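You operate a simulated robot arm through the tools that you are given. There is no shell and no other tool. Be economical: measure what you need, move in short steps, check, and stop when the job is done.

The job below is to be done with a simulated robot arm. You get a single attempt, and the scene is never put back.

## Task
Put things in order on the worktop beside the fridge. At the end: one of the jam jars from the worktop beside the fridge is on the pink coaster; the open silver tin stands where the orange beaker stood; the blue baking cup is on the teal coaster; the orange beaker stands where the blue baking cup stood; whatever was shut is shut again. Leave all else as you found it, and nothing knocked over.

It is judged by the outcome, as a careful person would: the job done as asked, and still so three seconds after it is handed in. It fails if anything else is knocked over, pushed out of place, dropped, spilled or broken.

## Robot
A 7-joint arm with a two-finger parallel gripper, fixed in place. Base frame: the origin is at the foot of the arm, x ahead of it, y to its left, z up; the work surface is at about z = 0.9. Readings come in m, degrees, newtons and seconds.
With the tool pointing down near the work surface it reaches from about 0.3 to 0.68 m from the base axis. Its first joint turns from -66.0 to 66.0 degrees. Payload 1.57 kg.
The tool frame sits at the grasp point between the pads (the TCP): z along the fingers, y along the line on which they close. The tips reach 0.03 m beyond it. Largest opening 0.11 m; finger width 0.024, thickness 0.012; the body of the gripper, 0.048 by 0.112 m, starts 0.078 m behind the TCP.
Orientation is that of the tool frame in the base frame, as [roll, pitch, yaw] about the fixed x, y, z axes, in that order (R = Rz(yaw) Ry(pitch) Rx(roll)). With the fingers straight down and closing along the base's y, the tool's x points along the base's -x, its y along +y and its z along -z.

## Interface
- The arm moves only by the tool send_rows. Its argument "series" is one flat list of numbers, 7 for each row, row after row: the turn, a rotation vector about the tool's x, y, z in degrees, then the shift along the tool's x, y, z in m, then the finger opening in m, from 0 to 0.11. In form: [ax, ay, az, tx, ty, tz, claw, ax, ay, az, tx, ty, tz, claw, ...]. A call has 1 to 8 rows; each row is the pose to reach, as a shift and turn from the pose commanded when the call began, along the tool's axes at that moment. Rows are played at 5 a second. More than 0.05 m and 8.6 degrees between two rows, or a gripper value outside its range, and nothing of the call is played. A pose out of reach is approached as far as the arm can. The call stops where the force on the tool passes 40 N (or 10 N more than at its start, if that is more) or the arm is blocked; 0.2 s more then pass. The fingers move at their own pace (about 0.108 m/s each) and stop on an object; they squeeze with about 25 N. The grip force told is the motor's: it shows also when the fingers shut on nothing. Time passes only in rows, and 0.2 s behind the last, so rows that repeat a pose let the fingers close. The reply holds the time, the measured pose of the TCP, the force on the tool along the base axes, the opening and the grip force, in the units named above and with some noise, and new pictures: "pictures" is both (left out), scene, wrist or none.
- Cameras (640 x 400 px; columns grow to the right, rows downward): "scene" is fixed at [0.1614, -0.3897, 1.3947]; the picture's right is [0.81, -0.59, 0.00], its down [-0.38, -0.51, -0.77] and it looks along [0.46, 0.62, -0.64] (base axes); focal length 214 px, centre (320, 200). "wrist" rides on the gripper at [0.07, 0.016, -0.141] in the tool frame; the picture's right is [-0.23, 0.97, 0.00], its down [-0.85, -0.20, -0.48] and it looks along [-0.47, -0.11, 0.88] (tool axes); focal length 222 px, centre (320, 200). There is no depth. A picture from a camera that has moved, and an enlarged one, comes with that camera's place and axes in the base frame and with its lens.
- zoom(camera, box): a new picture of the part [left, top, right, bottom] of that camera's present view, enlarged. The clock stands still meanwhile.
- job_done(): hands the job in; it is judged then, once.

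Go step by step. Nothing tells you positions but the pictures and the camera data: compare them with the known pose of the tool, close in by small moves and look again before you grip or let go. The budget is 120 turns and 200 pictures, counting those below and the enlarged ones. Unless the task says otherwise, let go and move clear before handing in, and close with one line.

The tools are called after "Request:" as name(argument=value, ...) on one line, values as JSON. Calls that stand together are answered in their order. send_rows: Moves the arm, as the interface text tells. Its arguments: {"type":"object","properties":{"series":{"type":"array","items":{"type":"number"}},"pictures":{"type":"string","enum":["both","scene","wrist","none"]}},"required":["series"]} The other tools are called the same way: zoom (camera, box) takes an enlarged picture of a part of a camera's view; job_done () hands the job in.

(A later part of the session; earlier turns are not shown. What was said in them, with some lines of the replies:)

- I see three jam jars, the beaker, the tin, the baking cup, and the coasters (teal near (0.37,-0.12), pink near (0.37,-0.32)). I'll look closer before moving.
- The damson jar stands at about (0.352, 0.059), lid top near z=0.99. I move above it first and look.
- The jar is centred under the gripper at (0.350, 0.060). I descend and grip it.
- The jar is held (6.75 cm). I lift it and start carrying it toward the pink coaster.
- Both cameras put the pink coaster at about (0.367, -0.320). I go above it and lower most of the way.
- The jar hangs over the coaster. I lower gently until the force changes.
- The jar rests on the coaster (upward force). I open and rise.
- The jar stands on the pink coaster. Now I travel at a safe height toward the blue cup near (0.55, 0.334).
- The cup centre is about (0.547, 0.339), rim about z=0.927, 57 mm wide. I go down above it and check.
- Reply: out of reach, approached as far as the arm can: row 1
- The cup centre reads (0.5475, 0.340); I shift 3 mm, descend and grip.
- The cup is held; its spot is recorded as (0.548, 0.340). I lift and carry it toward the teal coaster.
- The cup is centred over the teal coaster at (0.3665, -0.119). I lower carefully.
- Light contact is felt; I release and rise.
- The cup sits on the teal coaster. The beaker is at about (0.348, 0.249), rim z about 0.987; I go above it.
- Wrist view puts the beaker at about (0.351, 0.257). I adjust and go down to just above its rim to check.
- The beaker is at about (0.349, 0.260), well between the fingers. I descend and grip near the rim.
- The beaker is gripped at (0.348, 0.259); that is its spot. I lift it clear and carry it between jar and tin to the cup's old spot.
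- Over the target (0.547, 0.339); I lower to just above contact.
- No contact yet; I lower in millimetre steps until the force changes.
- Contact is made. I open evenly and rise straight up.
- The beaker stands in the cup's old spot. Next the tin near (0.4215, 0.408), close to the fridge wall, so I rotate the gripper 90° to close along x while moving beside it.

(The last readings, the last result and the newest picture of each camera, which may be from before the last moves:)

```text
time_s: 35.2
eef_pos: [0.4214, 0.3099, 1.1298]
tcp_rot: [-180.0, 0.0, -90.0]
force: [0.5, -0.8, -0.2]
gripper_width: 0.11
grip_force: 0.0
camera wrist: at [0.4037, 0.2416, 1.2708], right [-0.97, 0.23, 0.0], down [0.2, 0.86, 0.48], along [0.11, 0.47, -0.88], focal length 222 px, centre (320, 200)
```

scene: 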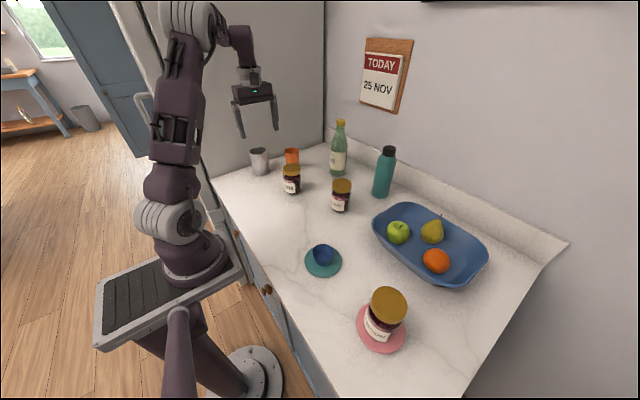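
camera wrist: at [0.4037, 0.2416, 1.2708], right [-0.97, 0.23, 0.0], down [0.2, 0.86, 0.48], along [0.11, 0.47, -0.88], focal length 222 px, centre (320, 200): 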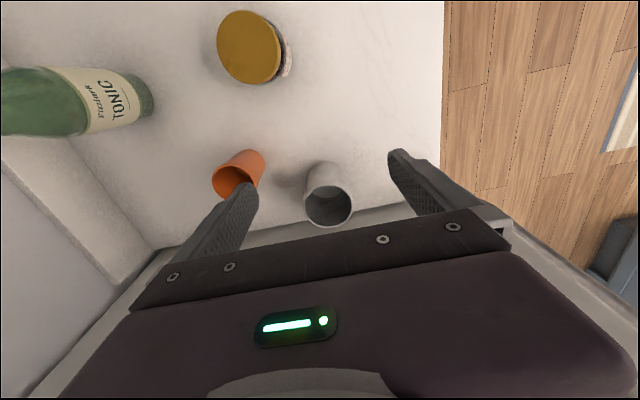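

Request:
zoom(camera="wrist", box=[260, 140, 420, 240])

Request:
zoom(camera="scene", box=[210, 50, 330, 210])

```text
4.00 times, centred on (340, 190) of wrist
camera zoom: at [0.4037, 0.2416, 1.2708], right [-0.97, 0.23, 0.0], down [0.2, 0.86, 0.48], along [0.11, 0.47, -0.88], focal length 888 px, centre (240, 240)
```

zoom: 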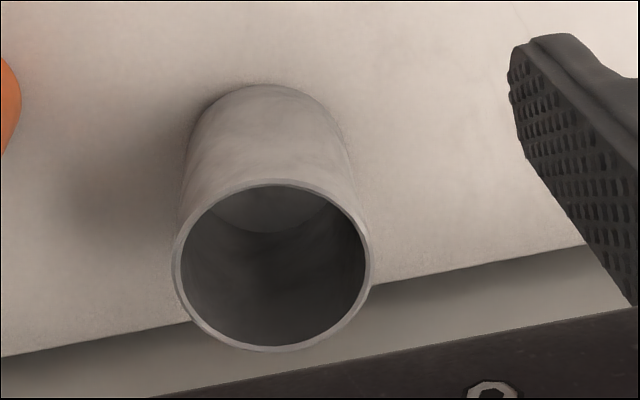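

```text
2.50 times, centred on (270, 130) of scene
camera zoom: at [0.1614, -0.3897, 1.3947], right [0.81, -0.59, 0.0], down [-0.38, -0.51, -0.77], along [0.46, 0.62, -0.64], focal length 536 px, centre (445, 375)
```

zoom: 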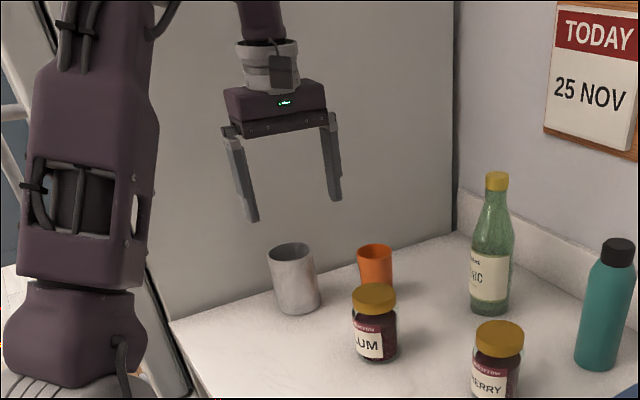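

The tin is at about (0.430, 0.402), 69 mm wide, top near 0.998, wall at about y=0.477. I move above it and check the clearance.

Request:
send_rows(series=[0, 0, 0, -0.03, -0.003, 0.02, 0.11, 0, 0, 0, -0.06, -0.006, 0.04, 0.11, 0, 0, 0, -0.08, -0.0085, 0.06, 0.11, 0, 0, 0, -0.092, -0.0085, 0.07, 0.11, 0, 0, 0, -0.092, -0.0085, 0.07, 0.11])

Request:
zoom(camera="scene", box=[200, 50, 340, 200])

```text
time_s: 36.4
eef_pos: [0.4294, 0.4025, 1.0604]
tcp_rot: [180.0, -0.1, -90.0]
force: [0.3, 0.0, -1.1]
gripper_width: 0.11
grip_force: 0.0
camera wrist: at [0.4117, 0.3341, 1.2007], right [-0.97, 0.23, 0.0], down [0.2, 0.86, 0.48], along [0.11, 0.47, -0.88], focal length 222 px, centre (320, 200)
```

scene: 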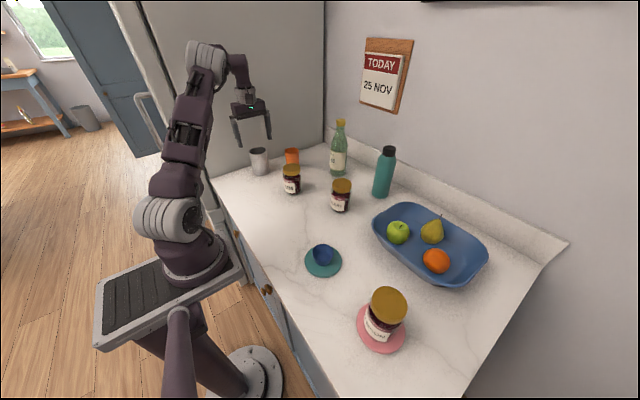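
wrist: 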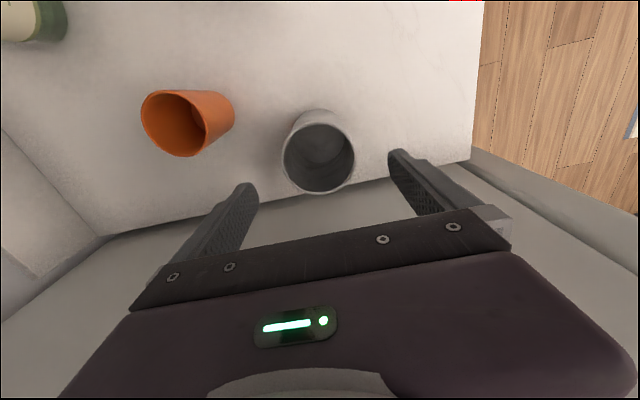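

```text
2.67 times, centred on (270, 125) of scene
camera zoom: at [0.1614, -0.3897, 1.3947], right [0.81, -0.59, 0.0], down [-0.38, -0.51, -0.77], along [0.46, 0.62, -0.64], focal length 572 px, centre (453, 400)
```

zoom: 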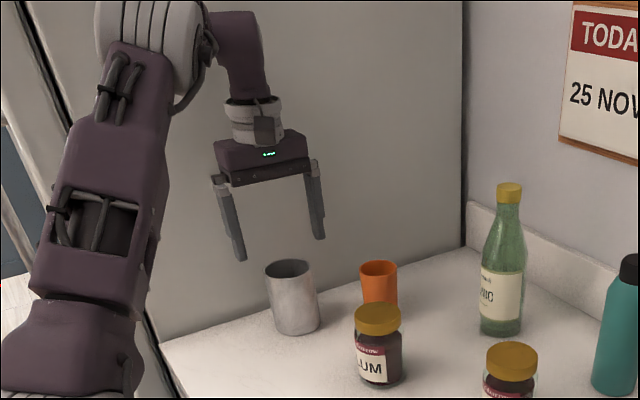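

Nothing touches, and the tin is centred. I descend and grip.

Request:
send_rows(series=[0, 0, 0, 0.001, 0.001, 0.04, 0.1, 0, 0, 0, 0.001, 0.001, 0.075, 0.1, 0, 0, 0, 0.001, 0.001, 0.106, 0.1, 0, 0, 0, 0.001, 0.001, 0.106, 0.1, 0, 0, 0, 0.001, 0.001, 0.106, 0.08, 0, 0, 0, 0.001, 0.001, 0.106, 0.065, 0, 0, 0, 0.001, 0.001, 0.106, 0.055, 0, 0, 0, 0.001, 0.001, 0.106, 0.055])

Request:
zoom(camera="scene", box=[200, 50, 340, 200])

```text
time_s: 38.2
eef_pos: [0.43, 0.4011, 0.9521]
tcp_rot: [-180.0, 0.0, -90.1]
force: [0.1, -0.5, 0.9]
gripper_width: 0.0706
grip_force: 25.6
camera wrist: at [0.4118, 0.3327, 1.0937], right [-0.97, 0.23, 0.0], down [0.2, 0.86, 0.48], along [0.11, 0.47, -0.88], focal length 222 px, centre (320, 200)
```

scene: 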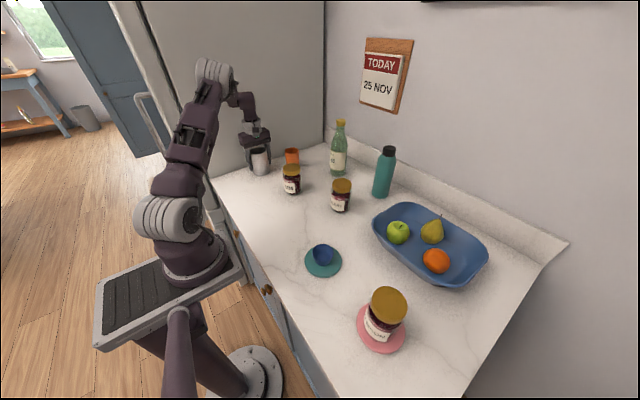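
wrist: 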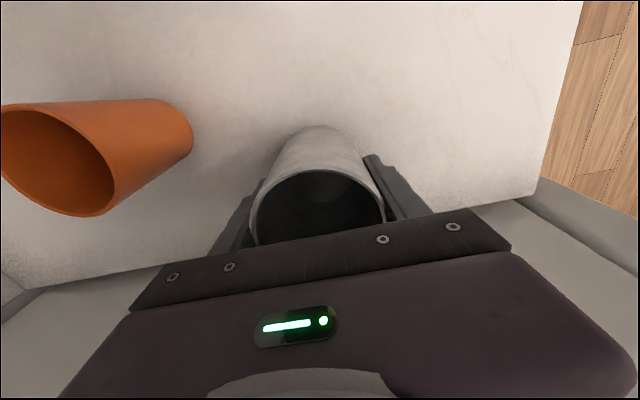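

```text
2.67 times, centred on (270, 125) of scene
camera zoom: at [0.1614, -0.3897, 1.3947], right [0.81, -0.59, 0.0], down [-0.38, -0.51, -0.77], along [0.46, 0.62, -0.64], focal length 572 px, centre (453, 400)
```

zoom: 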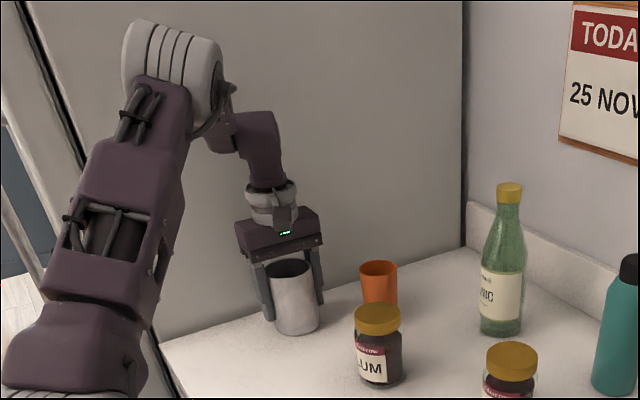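

The tin is held. I lift and carry it toward the beaker's old spot (0.348, 0.259).

Request:
send_rows(series=[0, 0, 0, 0, 0, -0.03, 0.055, 0, 0, 0, 0, 0, -0.06, 0.055, 0, 0, 0, 0.035, 0.02, -0.06, 0.055, 0, 0, 0, 0.07, 0.04, -0.06, 0.055, 0, 0, 0, 0.105, 0.06, -0.06, 0.055, 0, 0, 0, 0.142, 0.082, -0.06, 0.055, 0, 0, 0, 0.142, 0.082, -0.03, 0.055, 0, 0, 0, 0.142, 0.082, -0.012, 0.055])

Request:
zoom(camera="scene", box=[200, 80, 340, 210])

```text
time_s: 40.0
eef_pos: [0.3482, 0.2589, 0.965]
tcp_rot: [180.0, -0.1, -90.1]
force: [0.0, -0.2, -1.4]
gripper_width: 0.0704
grip_force: 25.5
camera wrist: at [0.3295, 0.1905, 1.106], right [-0.97, 0.23, 0.0], down [0.2, 0.86, 0.48], along [0.11, 0.47, -0.88], focal length 222 px, centre (320, 200)
```

scene: 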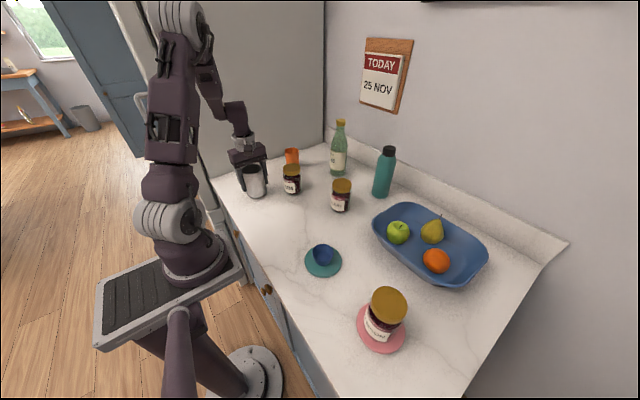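
wrist: 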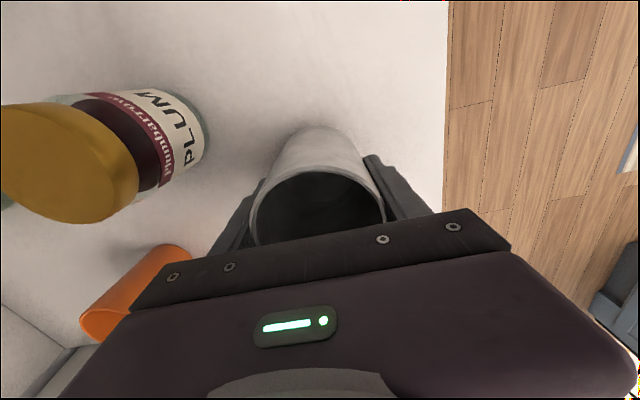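

```text
3.08 times, centred on (270, 145) of scene
camera zoom: at [0.1614, -0.3898, 1.3947], right [0.81, -0.59, 0.0], down [-0.38, -0.51, -0.77], along [0.46, 0.62, -0.64], focal length 660 px, centre (474, 369)
```

zoom: 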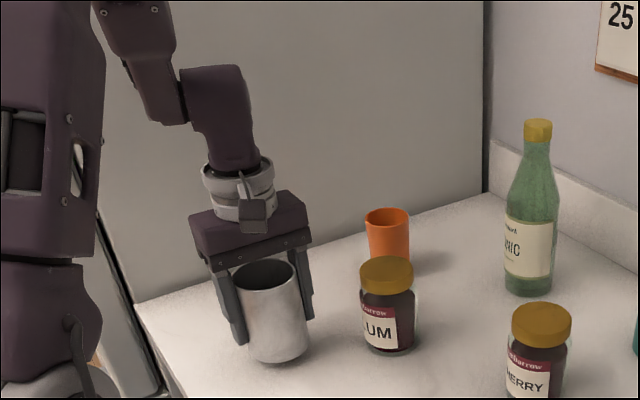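

Right over the spot, about 12 mm above; I lower to contact.

Request:
send_rows(series=[0, 0, 0, 0, 0, 0.008, 0.055, 0, 0, 0, 0, 0, 0.011, 0.055, 0, 0, 0, 0, 0, 0.013, 0.055, 0, 0, 0, 0, 0, 0.013, 0.055], pictures="none")

```text
time_s: 41.0
eef_pos: [0.3463, 0.2598, 0.9525]
tcp_rot: [-180.0, 0.0, -90.0]
force: [0.3, 0.0, -0.5]
gripper_width: 0.0703
grip_force: 25.1
```

Request:
send_rows(series=[0, 0, 0, 0, 0, 0.001, 0.055, 0, 0, 0, 0, 0, 0.001, 0.055, 0, 0, 0, 0, 0, 0.0015, 0.055, 0, 0, 0, 0, 0, 0.0015, 0.055], pictures="none")

```text
time_s: 42.0
eef_pos: [0.3466, 0.2591, 0.9517]
tcp_rot: [-179.9, 0.2, -90.0]
force: [2.1, -0.5, 17.5]
gripper_width: 0.0705
grip_force: 24.9
```

Contact made. I open and rise clear.

Request:
send_rows(series=[0, 0, 0, 0, 0, 0, 0.08, 0, 0, 0, 0, 0, 0, 0.092, 0, 0, 0, 0, 0, 0, 0.095, 0, 0, 0, 0, 0, -0.04, 0.095, 0, 0, 0, 0, 0, -0.08, 0.095, 0, 0, 0, 0, 0, -0.12, 0.095, 0, 0, 0, 0.03, 0, -0.15, 0.095, 0, 0, 0, 0.07, 0, -0.16, 0.095])

Request:
zoom(camera="scene", box=[200, 110, 400, 240])

Request:
zoom(camera="scene", box=[270, 220, 470, 370])

```text
time_s: 43.8
eef_pos: [0.3462, 0.1895, 1.1116]
tcp_rot: [-180.0, 0.0, -90.0]
force: [0.2, -0.2, -0.4]
gripper_width: 0.0951
grip_force: 0.0
camera wrist: at [0.3285, 0.12, 1.2523], right [-0.97, 0.23, 0.0], down [0.2, 0.86, 0.48], along [0.11, 0.47, -0.88], focal length 222 px, centre (320, 200)
```

scene: 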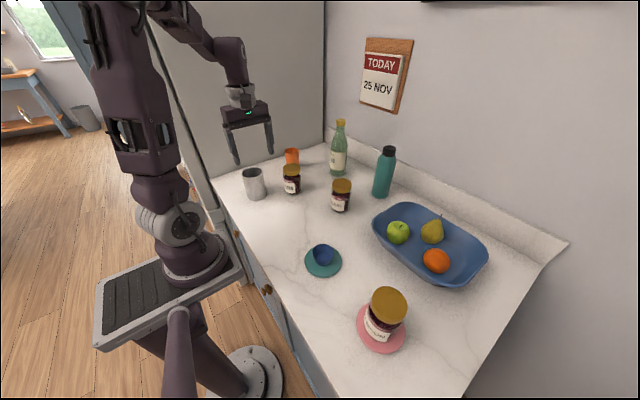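
wrist: 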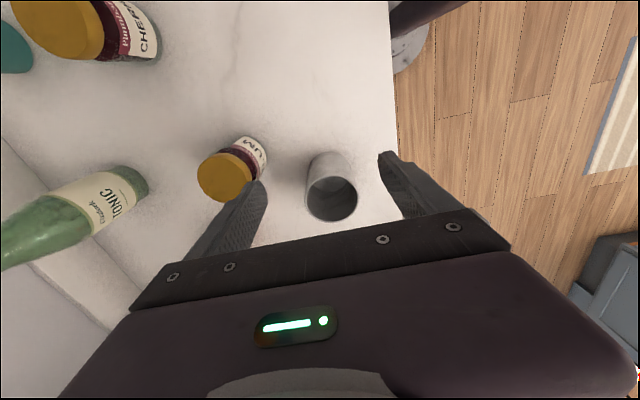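

```text
3.08 times, centred on (300, 175) of scene
camera zoom: at [0.1614, -0.3897, 1.3947], right [0.81, -0.59, 0.0], down [-0.38, -0.51, -0.77], along [0.46, 0.62, -0.64], focal length 660 px, centre (382, 277)
```

zoom: 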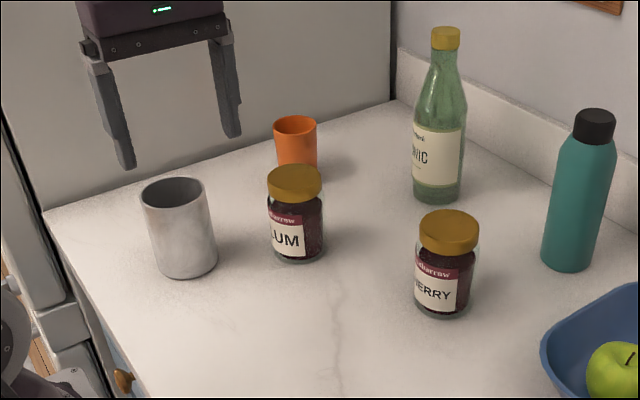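

```text
2.67 times, centred on (370, 295) of scene
camera zoom: at [0.1614, -0.3897, 1.3947], right [0.81, -0.59, 0.0], down [-0.38, -0.51, -0.77], along [0.46, 0.62, -0.64], focal length 572 px, centre (187, -53)
```

zoom: 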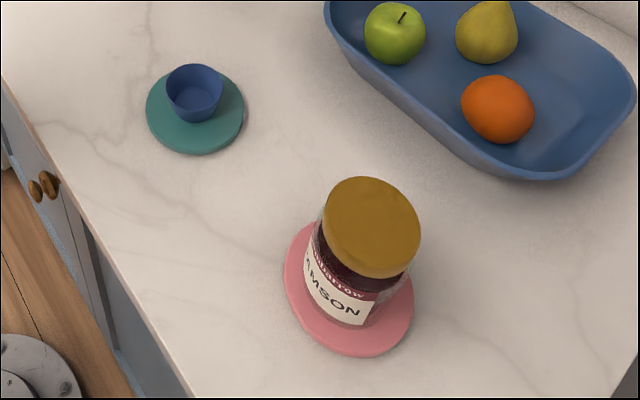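

The jar, cup, beaker and tin are all upright in their asked places. Nothing else has moved, nothing was opened, and the gripper is clear, so I hand the job in.

Request:
job_done()

```text
The job is handed in.
```

The damson jar is on the pink coaster, the blue cup is on the teal coaster, the beaker stands where the cup was, and the tin stands where the beaker was; all are upright and nothing else was disturbed.
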